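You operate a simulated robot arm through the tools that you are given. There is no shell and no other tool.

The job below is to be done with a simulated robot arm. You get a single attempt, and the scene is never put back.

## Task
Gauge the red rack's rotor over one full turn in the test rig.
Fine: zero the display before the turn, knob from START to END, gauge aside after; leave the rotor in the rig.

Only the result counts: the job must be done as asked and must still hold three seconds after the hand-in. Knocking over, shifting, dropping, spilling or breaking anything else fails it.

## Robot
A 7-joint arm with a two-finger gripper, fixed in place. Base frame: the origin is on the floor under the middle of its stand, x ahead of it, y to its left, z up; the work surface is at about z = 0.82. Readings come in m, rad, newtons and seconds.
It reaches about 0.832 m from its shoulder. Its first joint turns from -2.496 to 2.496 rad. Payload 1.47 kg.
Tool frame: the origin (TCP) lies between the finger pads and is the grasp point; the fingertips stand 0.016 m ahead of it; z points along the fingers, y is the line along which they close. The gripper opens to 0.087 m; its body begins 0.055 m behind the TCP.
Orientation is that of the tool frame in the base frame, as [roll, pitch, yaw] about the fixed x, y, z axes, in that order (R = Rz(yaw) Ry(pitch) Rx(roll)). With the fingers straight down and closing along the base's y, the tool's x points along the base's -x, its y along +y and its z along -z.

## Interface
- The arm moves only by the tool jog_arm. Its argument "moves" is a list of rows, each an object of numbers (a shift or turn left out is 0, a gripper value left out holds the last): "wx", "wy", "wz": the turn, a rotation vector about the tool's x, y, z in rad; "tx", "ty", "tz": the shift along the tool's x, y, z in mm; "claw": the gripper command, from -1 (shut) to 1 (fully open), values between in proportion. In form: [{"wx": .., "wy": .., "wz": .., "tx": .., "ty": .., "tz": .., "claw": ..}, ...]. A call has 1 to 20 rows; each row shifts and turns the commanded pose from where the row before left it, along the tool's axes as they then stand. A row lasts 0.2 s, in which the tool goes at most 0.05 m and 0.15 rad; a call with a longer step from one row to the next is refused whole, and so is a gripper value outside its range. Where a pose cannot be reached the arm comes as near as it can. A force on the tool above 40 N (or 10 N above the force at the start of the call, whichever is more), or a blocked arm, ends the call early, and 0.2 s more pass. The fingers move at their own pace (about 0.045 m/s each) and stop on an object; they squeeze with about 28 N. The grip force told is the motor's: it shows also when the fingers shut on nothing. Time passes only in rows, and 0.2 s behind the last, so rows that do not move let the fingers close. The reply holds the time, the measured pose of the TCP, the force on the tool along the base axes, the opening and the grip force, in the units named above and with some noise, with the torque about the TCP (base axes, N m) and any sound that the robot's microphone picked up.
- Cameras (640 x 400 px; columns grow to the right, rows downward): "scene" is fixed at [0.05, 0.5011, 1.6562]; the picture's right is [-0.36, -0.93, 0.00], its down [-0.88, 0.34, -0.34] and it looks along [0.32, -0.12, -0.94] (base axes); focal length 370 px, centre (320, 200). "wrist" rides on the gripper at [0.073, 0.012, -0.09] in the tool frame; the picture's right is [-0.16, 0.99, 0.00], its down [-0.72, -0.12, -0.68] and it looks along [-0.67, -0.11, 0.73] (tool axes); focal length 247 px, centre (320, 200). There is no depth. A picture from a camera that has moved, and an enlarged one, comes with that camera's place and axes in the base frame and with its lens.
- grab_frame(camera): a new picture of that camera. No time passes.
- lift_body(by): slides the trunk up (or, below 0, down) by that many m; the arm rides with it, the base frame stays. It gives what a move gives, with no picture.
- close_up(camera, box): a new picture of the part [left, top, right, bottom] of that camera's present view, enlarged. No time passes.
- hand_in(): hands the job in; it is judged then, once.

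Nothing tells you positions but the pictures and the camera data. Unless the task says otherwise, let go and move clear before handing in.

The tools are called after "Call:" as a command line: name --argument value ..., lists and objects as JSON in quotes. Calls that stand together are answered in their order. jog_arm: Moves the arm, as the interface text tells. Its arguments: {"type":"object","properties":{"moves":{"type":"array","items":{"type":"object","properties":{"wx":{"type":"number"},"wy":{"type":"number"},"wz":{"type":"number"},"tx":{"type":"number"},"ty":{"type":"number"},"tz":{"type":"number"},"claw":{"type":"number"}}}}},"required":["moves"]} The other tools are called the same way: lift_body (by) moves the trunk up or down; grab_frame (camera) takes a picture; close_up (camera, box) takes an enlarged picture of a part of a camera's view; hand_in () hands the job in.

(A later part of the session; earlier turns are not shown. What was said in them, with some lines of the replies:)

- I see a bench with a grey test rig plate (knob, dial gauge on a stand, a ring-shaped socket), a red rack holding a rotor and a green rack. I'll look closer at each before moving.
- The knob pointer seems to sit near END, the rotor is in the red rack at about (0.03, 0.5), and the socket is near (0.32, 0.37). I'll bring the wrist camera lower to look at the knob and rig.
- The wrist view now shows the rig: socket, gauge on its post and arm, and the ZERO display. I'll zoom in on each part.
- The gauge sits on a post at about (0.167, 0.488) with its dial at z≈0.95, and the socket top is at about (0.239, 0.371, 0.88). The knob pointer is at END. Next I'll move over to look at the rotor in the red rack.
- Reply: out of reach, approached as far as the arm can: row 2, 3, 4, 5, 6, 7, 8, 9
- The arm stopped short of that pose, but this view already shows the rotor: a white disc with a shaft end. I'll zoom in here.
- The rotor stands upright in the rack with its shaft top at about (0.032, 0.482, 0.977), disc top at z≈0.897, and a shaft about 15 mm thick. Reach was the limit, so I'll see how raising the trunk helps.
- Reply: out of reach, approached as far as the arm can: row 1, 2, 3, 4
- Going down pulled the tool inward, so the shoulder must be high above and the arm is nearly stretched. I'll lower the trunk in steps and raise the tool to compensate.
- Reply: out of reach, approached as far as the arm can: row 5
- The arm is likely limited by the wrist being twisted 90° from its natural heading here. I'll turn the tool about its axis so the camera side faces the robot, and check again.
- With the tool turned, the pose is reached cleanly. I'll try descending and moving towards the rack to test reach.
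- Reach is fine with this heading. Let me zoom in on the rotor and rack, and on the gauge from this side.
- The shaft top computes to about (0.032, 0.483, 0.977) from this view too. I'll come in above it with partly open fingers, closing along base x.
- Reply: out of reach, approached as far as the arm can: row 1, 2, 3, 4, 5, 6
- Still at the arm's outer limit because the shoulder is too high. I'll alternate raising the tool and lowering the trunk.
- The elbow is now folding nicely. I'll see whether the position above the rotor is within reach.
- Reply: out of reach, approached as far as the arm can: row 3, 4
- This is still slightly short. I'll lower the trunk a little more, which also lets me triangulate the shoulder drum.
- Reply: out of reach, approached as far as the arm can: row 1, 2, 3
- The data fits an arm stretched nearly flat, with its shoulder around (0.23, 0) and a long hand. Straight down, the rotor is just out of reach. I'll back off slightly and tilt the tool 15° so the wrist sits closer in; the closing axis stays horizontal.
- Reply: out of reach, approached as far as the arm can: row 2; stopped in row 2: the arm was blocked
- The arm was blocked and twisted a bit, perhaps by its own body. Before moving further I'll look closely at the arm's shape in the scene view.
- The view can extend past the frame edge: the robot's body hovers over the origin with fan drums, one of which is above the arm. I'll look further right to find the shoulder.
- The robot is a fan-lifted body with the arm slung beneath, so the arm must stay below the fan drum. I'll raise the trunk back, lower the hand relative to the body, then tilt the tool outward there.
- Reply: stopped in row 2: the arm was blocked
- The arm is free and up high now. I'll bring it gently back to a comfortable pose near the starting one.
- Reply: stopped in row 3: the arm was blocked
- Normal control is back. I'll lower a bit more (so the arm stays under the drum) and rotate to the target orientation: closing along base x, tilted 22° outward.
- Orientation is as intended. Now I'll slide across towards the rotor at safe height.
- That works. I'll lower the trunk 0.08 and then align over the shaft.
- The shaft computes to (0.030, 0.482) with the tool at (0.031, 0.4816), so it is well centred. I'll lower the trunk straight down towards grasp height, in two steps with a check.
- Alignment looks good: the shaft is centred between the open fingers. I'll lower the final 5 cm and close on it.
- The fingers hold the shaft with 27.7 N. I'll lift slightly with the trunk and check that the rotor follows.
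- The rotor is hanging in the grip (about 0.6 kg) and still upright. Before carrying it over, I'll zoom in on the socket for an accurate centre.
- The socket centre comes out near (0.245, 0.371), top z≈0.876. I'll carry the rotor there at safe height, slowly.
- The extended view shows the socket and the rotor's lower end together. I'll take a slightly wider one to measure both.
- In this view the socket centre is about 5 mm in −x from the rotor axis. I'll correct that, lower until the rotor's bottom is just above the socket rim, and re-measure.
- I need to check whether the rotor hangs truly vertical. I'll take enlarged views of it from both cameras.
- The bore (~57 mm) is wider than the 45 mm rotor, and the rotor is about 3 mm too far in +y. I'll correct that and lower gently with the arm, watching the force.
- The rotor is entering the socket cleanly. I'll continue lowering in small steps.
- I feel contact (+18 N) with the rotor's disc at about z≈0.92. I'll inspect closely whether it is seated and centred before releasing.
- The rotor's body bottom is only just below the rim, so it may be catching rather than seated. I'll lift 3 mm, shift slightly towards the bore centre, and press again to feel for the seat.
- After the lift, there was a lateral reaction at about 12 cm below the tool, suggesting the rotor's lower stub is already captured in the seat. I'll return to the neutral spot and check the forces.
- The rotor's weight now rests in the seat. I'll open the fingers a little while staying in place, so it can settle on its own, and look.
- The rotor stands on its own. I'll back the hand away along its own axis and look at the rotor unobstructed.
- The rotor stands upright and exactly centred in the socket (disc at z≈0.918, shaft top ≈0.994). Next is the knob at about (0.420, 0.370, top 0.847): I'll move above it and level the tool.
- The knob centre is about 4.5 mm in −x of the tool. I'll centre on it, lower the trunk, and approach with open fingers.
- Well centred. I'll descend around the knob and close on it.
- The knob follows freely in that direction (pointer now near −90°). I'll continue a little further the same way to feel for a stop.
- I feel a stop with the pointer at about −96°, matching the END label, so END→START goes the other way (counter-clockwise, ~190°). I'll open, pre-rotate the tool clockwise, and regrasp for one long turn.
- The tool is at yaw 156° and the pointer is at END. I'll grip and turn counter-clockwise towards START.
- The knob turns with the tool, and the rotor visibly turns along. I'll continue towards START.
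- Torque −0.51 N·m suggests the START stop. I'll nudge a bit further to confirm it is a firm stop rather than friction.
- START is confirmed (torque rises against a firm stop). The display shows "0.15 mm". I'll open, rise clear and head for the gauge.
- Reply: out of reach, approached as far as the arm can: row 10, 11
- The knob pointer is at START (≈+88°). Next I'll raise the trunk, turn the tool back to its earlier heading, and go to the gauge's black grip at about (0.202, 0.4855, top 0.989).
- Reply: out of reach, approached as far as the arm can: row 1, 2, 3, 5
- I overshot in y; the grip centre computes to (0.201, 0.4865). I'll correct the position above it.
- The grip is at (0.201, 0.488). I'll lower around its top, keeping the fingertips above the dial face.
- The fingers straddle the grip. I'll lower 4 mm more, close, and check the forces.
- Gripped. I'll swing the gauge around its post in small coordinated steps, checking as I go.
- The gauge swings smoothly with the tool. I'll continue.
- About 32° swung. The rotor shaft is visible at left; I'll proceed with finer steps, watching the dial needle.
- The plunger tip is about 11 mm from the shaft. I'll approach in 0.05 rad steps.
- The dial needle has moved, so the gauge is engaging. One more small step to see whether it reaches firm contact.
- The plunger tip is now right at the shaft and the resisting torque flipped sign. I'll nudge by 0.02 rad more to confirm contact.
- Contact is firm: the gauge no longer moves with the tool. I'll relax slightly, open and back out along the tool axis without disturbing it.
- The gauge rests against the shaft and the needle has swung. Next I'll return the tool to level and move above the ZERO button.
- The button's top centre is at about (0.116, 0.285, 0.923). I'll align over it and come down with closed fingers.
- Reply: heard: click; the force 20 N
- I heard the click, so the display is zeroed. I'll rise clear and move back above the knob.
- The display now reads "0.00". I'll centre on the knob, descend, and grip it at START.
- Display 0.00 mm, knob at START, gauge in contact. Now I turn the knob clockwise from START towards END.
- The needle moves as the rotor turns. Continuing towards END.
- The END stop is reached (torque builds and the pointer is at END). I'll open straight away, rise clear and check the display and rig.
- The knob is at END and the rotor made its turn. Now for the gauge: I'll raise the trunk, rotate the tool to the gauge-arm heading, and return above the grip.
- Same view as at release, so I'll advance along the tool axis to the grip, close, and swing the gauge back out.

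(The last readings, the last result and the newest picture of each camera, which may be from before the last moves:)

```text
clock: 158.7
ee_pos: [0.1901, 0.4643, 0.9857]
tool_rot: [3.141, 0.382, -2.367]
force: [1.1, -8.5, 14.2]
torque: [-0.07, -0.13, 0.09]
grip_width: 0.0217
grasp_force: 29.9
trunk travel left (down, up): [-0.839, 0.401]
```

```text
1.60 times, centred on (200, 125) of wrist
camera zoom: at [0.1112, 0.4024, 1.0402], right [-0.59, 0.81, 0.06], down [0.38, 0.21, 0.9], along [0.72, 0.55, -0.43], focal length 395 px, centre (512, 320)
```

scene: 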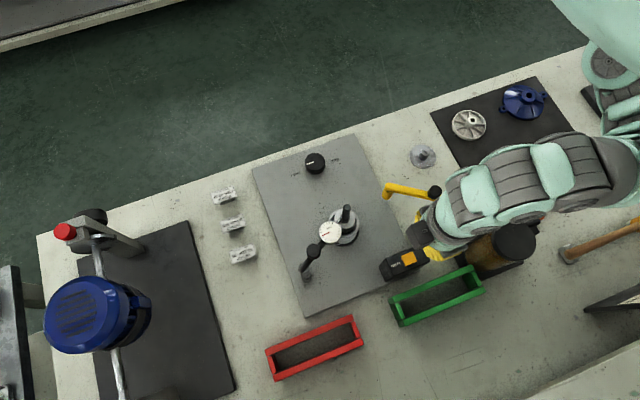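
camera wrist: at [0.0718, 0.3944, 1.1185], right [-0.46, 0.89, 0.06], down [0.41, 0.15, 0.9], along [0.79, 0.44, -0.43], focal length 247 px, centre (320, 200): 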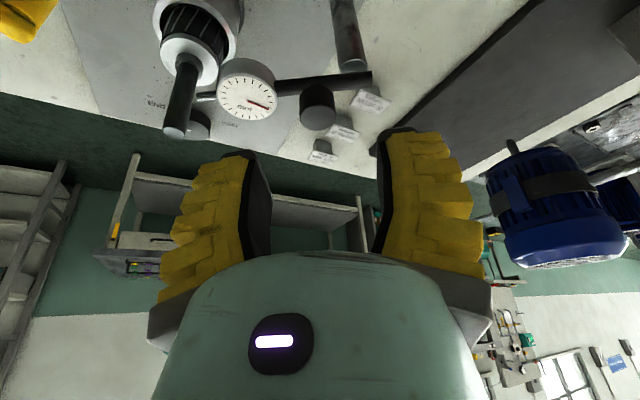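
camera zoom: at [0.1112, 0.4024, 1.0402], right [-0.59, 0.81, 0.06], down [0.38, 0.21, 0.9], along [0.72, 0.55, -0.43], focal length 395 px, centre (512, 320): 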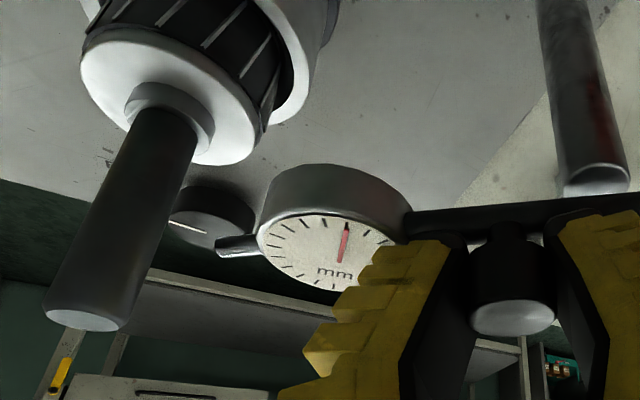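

The gauge leaves the shaft and its needle resets. I'll continue swinging it back to its original place.

Call:
jog_arm --moves '[{"tx": -2.96, "tz": 1.19, "ty": 0.16, "wx": -0.03728, "wz": -0.09279}, {"tx": -2.96, "tz": 1.19, "ty": 0.16, "wx": -0.03728, "wz": -0.09279}, {"tx": -2.96, "tz": 1.19, "ty": 0.16, "wx": -0.03728, "wz": -0.09279}, {"tx": -2.96, "tz": 1.19, "ty": 0.16, "wx": -0.03728, "wz": -0.09279}, {}]'

Call:
jog_arm --moves '[{"tx": -2.96, "tz": 1.19, "ty": 0.16, "wx": -0.03728, "wz": -0.09279}, {"tx": -2.96, "tz": 1.19, "ty": 0.16, "wx": -0.03728, "wz": -0.09279}, {"tx": -2.96, "tz": 1.19, "ty": 0.16, "wx": -0.03728, "wz": -0.09279}, {}]'

Call:
grab_frame --camera "wrist"

Call:
close_up --camera "scene" --box '[265, 180, 385, 290]'

```text
clock: 159.9
ee_pos: [0.1984, 0.475, 0.9835]
tool_rot: [-3.139, 0.382, -1.966]
force: [0.1, -8.5, 12.3]
torque: [-0.35, -0.03, 0.24]
grip_width: 0.0211
grasp_force: 30.0
trunk travel left (down, up): [-0.839, 0.401]
```

```text
clock: 160.9
ee_pos: [0.1997, 0.4842, 0.9851]
tool_rot: [-3.142, 0.382, -1.666]
force: [-0.9, -11.4, 14.0]
torque: [-0.41, -0.27, 0.35]
grip_width: 0.0204
grasp_force: 29.9
trunk travel left (down, up): [-0.839, 0.401]
```

```text
taken
camera wrist: at [0.1792, 0.3853, 1.0398], right [-0.97, 0.24, 0.06], down [0.15, 0.41, 0.9], along [0.19, 0.88, -0.43], focal length 247 px, centre (320, 200)
```

wrist: 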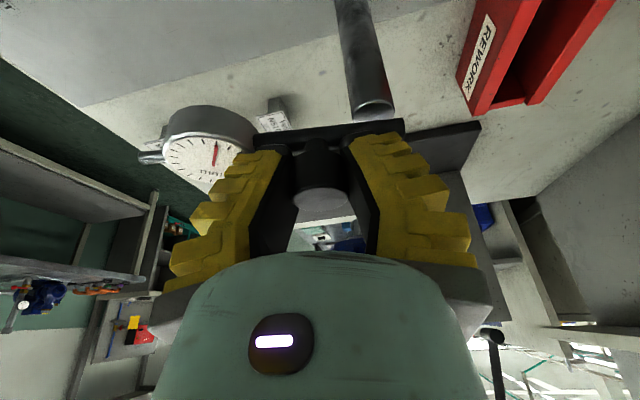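

```text
3.64 times, centred on (325, 235) of scene
camera zoom: at [0.05, 0.5011, 1.6562], right [-0.36, -0.93, 0.0], down [-0.88, 0.34, -0.34], along [0.32, -0.12, -0.94], focal length 1345 px, centre (302, 73)
```

zoom: 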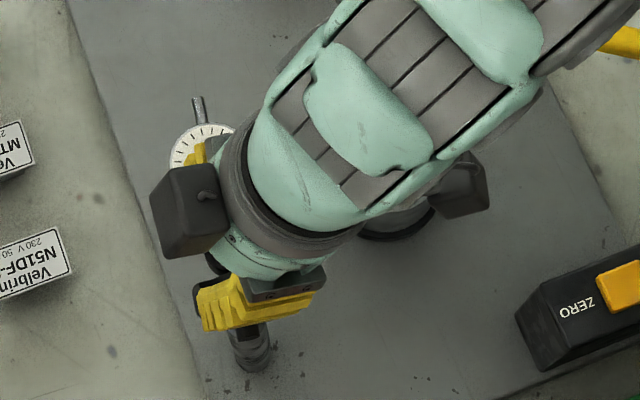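

Call:
jog_arm --moves '[{"tx": -1.48, "tz": 0.6, "ty": 0.04, "wx": -0.01864, "wz": -0.0464}, {"tx": -1.3, "tz": 0.5, "ty": 0.04, "wx": -0.01864, "wz": -0.0464}, {}]'

Call:
close_up --camera "scene" --box '[265, 180, 385, 290]'

Call:
close_up --camera "wrist" --box '[150, 50, 490, 262]'

```text
clock: 161.7
ee_pos: [0.2002, 0.4861, 0.9857]
tool_rot: [3.141, 0.383, -1.567]
force: [0.4, -5.6, 8.3]
torque: [-0.35, -0.17, 0.2]
grip_width: 0.0199
grasp_force: 29.9
trunk travel left (down, up): [-0.839, 0.401]
```

```text
3.64 times, centred on (325, 235) of scene
camera zoom: at [0.05, 0.5011, 1.6562], right [-0.36, -0.93, 0.0], down [-0.88, 0.34, -0.34], along [0.32, -0.12, -0.94], focal length 1345 px, centre (302, 73)
```

zoom: 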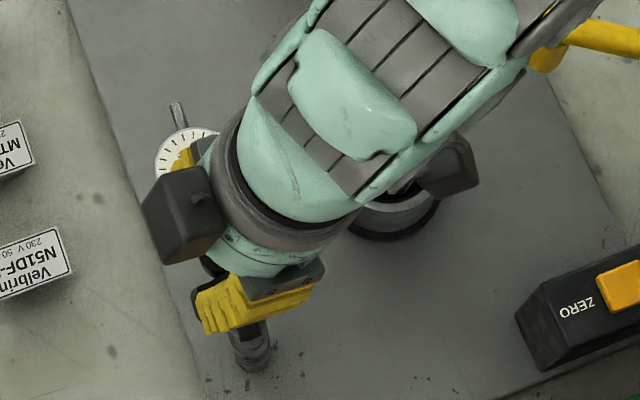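

```text
1.88 times, centred on (320, 156) of wrist
camera zoom: at [0.1892, 0.3867, 1.04], right [-0.99, 0.14, 0.06], down [0.11, 0.42, 0.9], along [0.1, 0.9, -0.43], focal length 465 px, centre (320, 283)
```

zoom: 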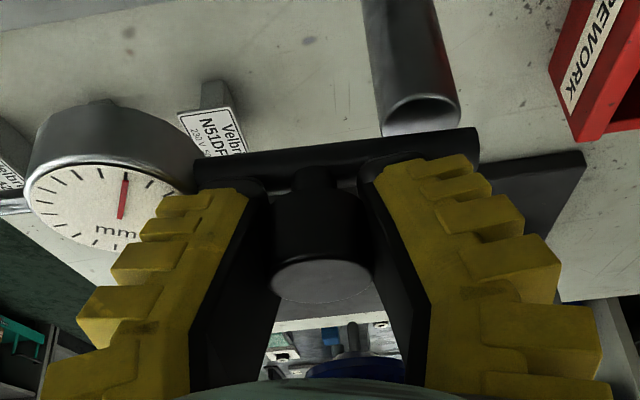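

The gauge is back exactly where it started. I'll release it and rise vertically.

Call:
jog_arm --moves '[{"claw": -0.6}, {"claw": -0.3}, {"claw": 0.1}, {}, {}, {"tx": -3.7, "tz": -9.3}, {"tx": -5.6, "tz": -13.9}, {"tx": -7.5, "tz": -18.6}, {"tx": -7.5, "tz": -18.6}, {"tx": -7.5, "tz": -18.6}, {}]'

Call:
close_up --camera "wrist" --box '[150, 0, 490, 212]'

Call:
grab_frame --camera "scene"

```text
clock: 164.1
ee_pos: [0.1982, 0.4852, 1.0703]
tool_rot: [3.139, 0.382, -1.566]
force: [-0.3, -1.2, 0.0]
torque: [0.04, -0.06, -0.02]
grip_width: 0.0535
grasp_force: 3.7
trunk travel left (down, up): [-0.839, 0.401]
```

```text
1.88 times, centred on (320, 106) of wrist
camera zoom: at [0.1881, 0.386, 1.1251], right [-0.99, 0.14, 0.06], down [0.12, 0.42, 0.9], along [0.1, 0.9, -0.43], focal length 465 px, centre (320, 377)
```

zoom: 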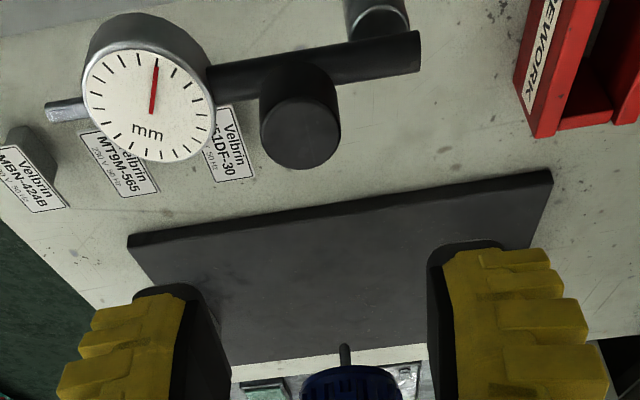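

```text
taken
```

scene: 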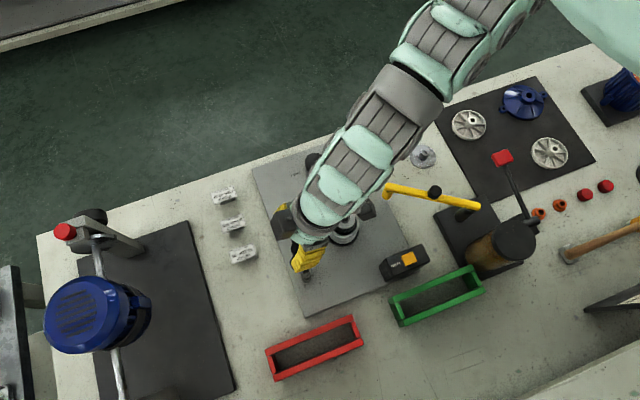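

Call:
lift_body --by 0.12

Call:
jog_arm --moves '[{"ty": -15, "tx": 5}, {"ty": -20, "tx": 5}, {"ty": -20, "tx": 5}, {"ty": -20, "tx": 5}, {"ty": -20, "tx": 5}, {"ty": -20}, {"ty": -20}, {"ty": -20}, {}]'

Call:
grab_frame --camera "scene"

Call:
close_up --camera "scene" --box '[265, 140, 435, 290]'

```text
clock: 165.6
ee_pos: [0.2014, 0.4871, 1.1905]
tool_rot: [3.141, 0.381, -1.568]
force: [0.1, -0.5, 0.0]
torque: [0.04, 0.0, 0.01]
grip_width: 0.0534
grasp_force: 4.0
trunk travel left (down, up): [-0.959, 0.281]
```

```text
clock: 167.6
ee_pos: [0.3566, 0.4648, 1.1824]
tool_rot: [-3.141, 0.384, -1.566]
force: [-0.3, 0.3, -0.2]
torque: [-0.02, 0.02, 0.0]
grip_width: 0.0531
grasp_force: 3.9
trunk travel left (down, up): [-0.959, 0.281]
```

```text
taken
```

scene: 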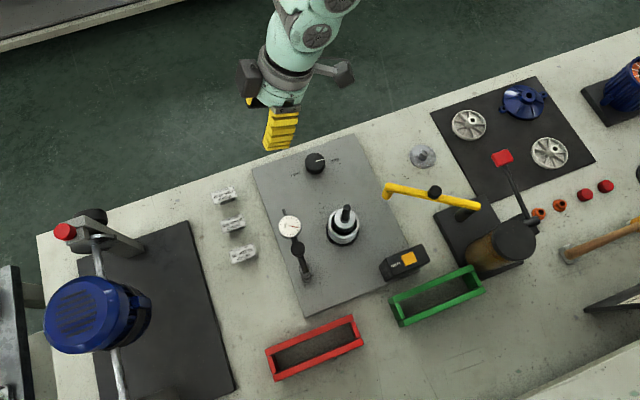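

```text
2.67 times, centred on (350, 215) of scene
camera zoom: at [0.05, 0.5011, 1.6562], right [-0.36, -0.93, 0.0], down [-0.88, 0.34, -0.34], along [0.32, -0.12, -0.94], focal length 986 px, centre (240, 160)
```

zoom: 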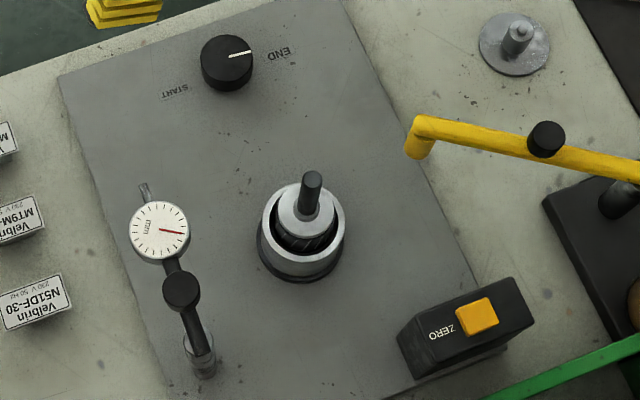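

The rotor is in the rig, the gauge is aside, the knob is at END, and everything else is undisturbed. As a final check I'll look at the display from the +x side.

Call:
jog_arm --moves '[{"tx": 15}, {"tx": 20}, {"tx": 20}, {"tx": 15}, {"wy": 0.128}, {"wy": 0.128}, {"wy": 0.128}, {"wz": -0.06}, {"wz": -0.12}, {"wz": -0.12}, {"wz": -0.12}, {"wz": -0.12}, {"wz": -0.12}, {"wz": -0.12}, {"wz": -0.12}, {"wz": -0.12}, {"wz": -0.12}, {}]'

Call:
grab_frame --camera "wrist"

```text
clock: 171.4
ee_pos: [0.3654, 0.4192, 1.1478]
tool_rot: [3.14, 0.0, -0.424]
force: [0.2, 0.2, 0.0]
torque: [-0.02, 0.0, -0.02]
grip_width: 0.0534
grasp_force: 3.8
out of reach, approached as far as the arm can: row 3, 4
trunk travel left (down, up): [-0.959, 0.281]
```

```text
taken
camera wrist: at [0.4275, 0.3799, 1.2364], right [-0.55, -0.83, 0.0], down [-0.61, 0.4, 0.68], along [-0.57, 0.37, -0.73], focal length 247 px, centre (320, 200)
```

wrist: 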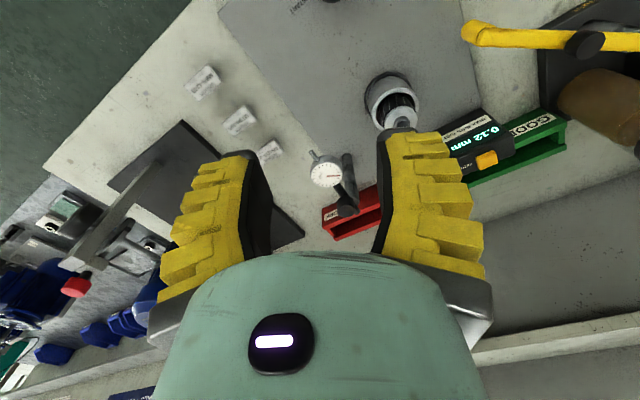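

Call:
close_up --camera "wrist" --box '[430, 90, 560, 180]'

Call:
close_up --camera "wrist" --box '[280, 60, 440, 230]'

Call:
close_up --camera "scene" --box '[265, 140, 435, 290]'

```text
4.44 times, centred on (495, 135) of wrist
camera zoom: at [0.4275, 0.3799, 1.2364], right [-0.55, -0.83, 0.0], down [-0.61, 0.4, 0.68], along [-0.57, 0.37, -0.73], focal length 1098 px, centre (-458, 489)
```

zoom: 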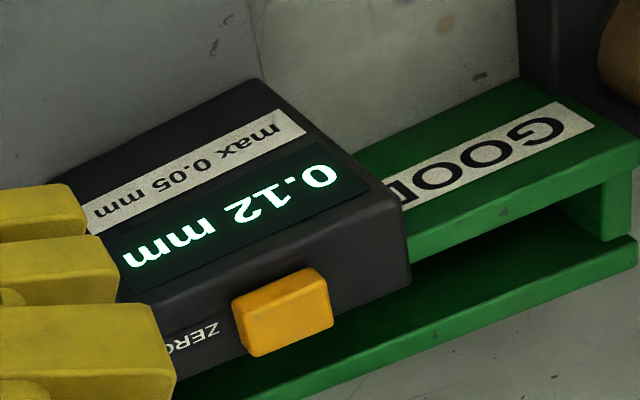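

```text
2.35 times, centred on (360, 145) of wrist
camera zoom: at [0.4275, 0.3799, 1.2364], right [-0.55, -0.83, 0.0], down [-0.61, 0.4, 0.68], along [-0.57, 0.37, -0.73], focal length 581 px, centre (226, 329)
```

zoom: 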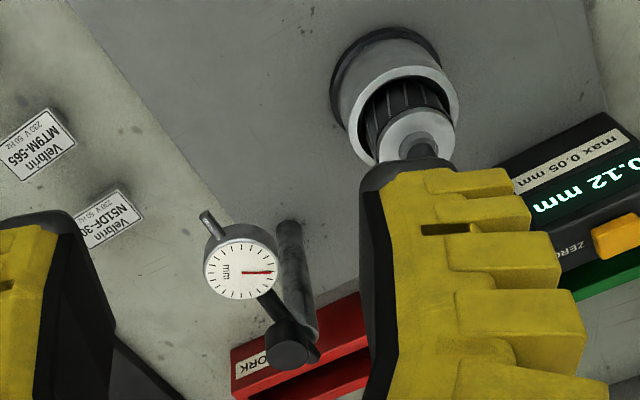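

```text
2.67 times, centred on (350, 215) of scene
camera zoom: at [0.05, 0.5011, 1.6562], right [-0.36, -0.93, 0.0], down [-0.88, 0.34, -0.34], along [0.32, -0.12, -0.94], focal length 986 px, centre (240, 160)
```

zoom: 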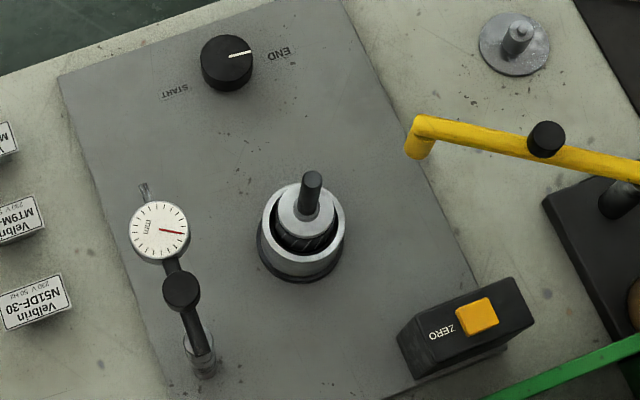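

The display holds 0.12 mm, measured over the turn after zeroing. The rotor is upright in the rig, the gauge is aside, the knob is at END and the gripper is clear, so I'm handing in.

Call:
hand_in

```text
The job is handed in.
```

I gauged the red rack's rotor over one full turn. The display reads **0.12 mm**, which is over the "max 0.05 mm" marked on the unit. The hand-in was accepted, but I have not seen the judging result.

- **Zero:** The knob was at END to begin with, so I turned it back to START and swung the gauge onto the rotor's shaft. I then pressed ZERO, and the display read 0.00 mm before the turn.
- **Turn:** I turned the knob clockwise from the START stop to the END stop. The dial needle came back close to where it started.
- **End state:** The rotor is upright in the rig and the gauge is back in its original position. The knob is at END, and the gripper is open and clear of everything.

From the camera views, nothing else on the bench moved. I left the rotor in the rig as asked.
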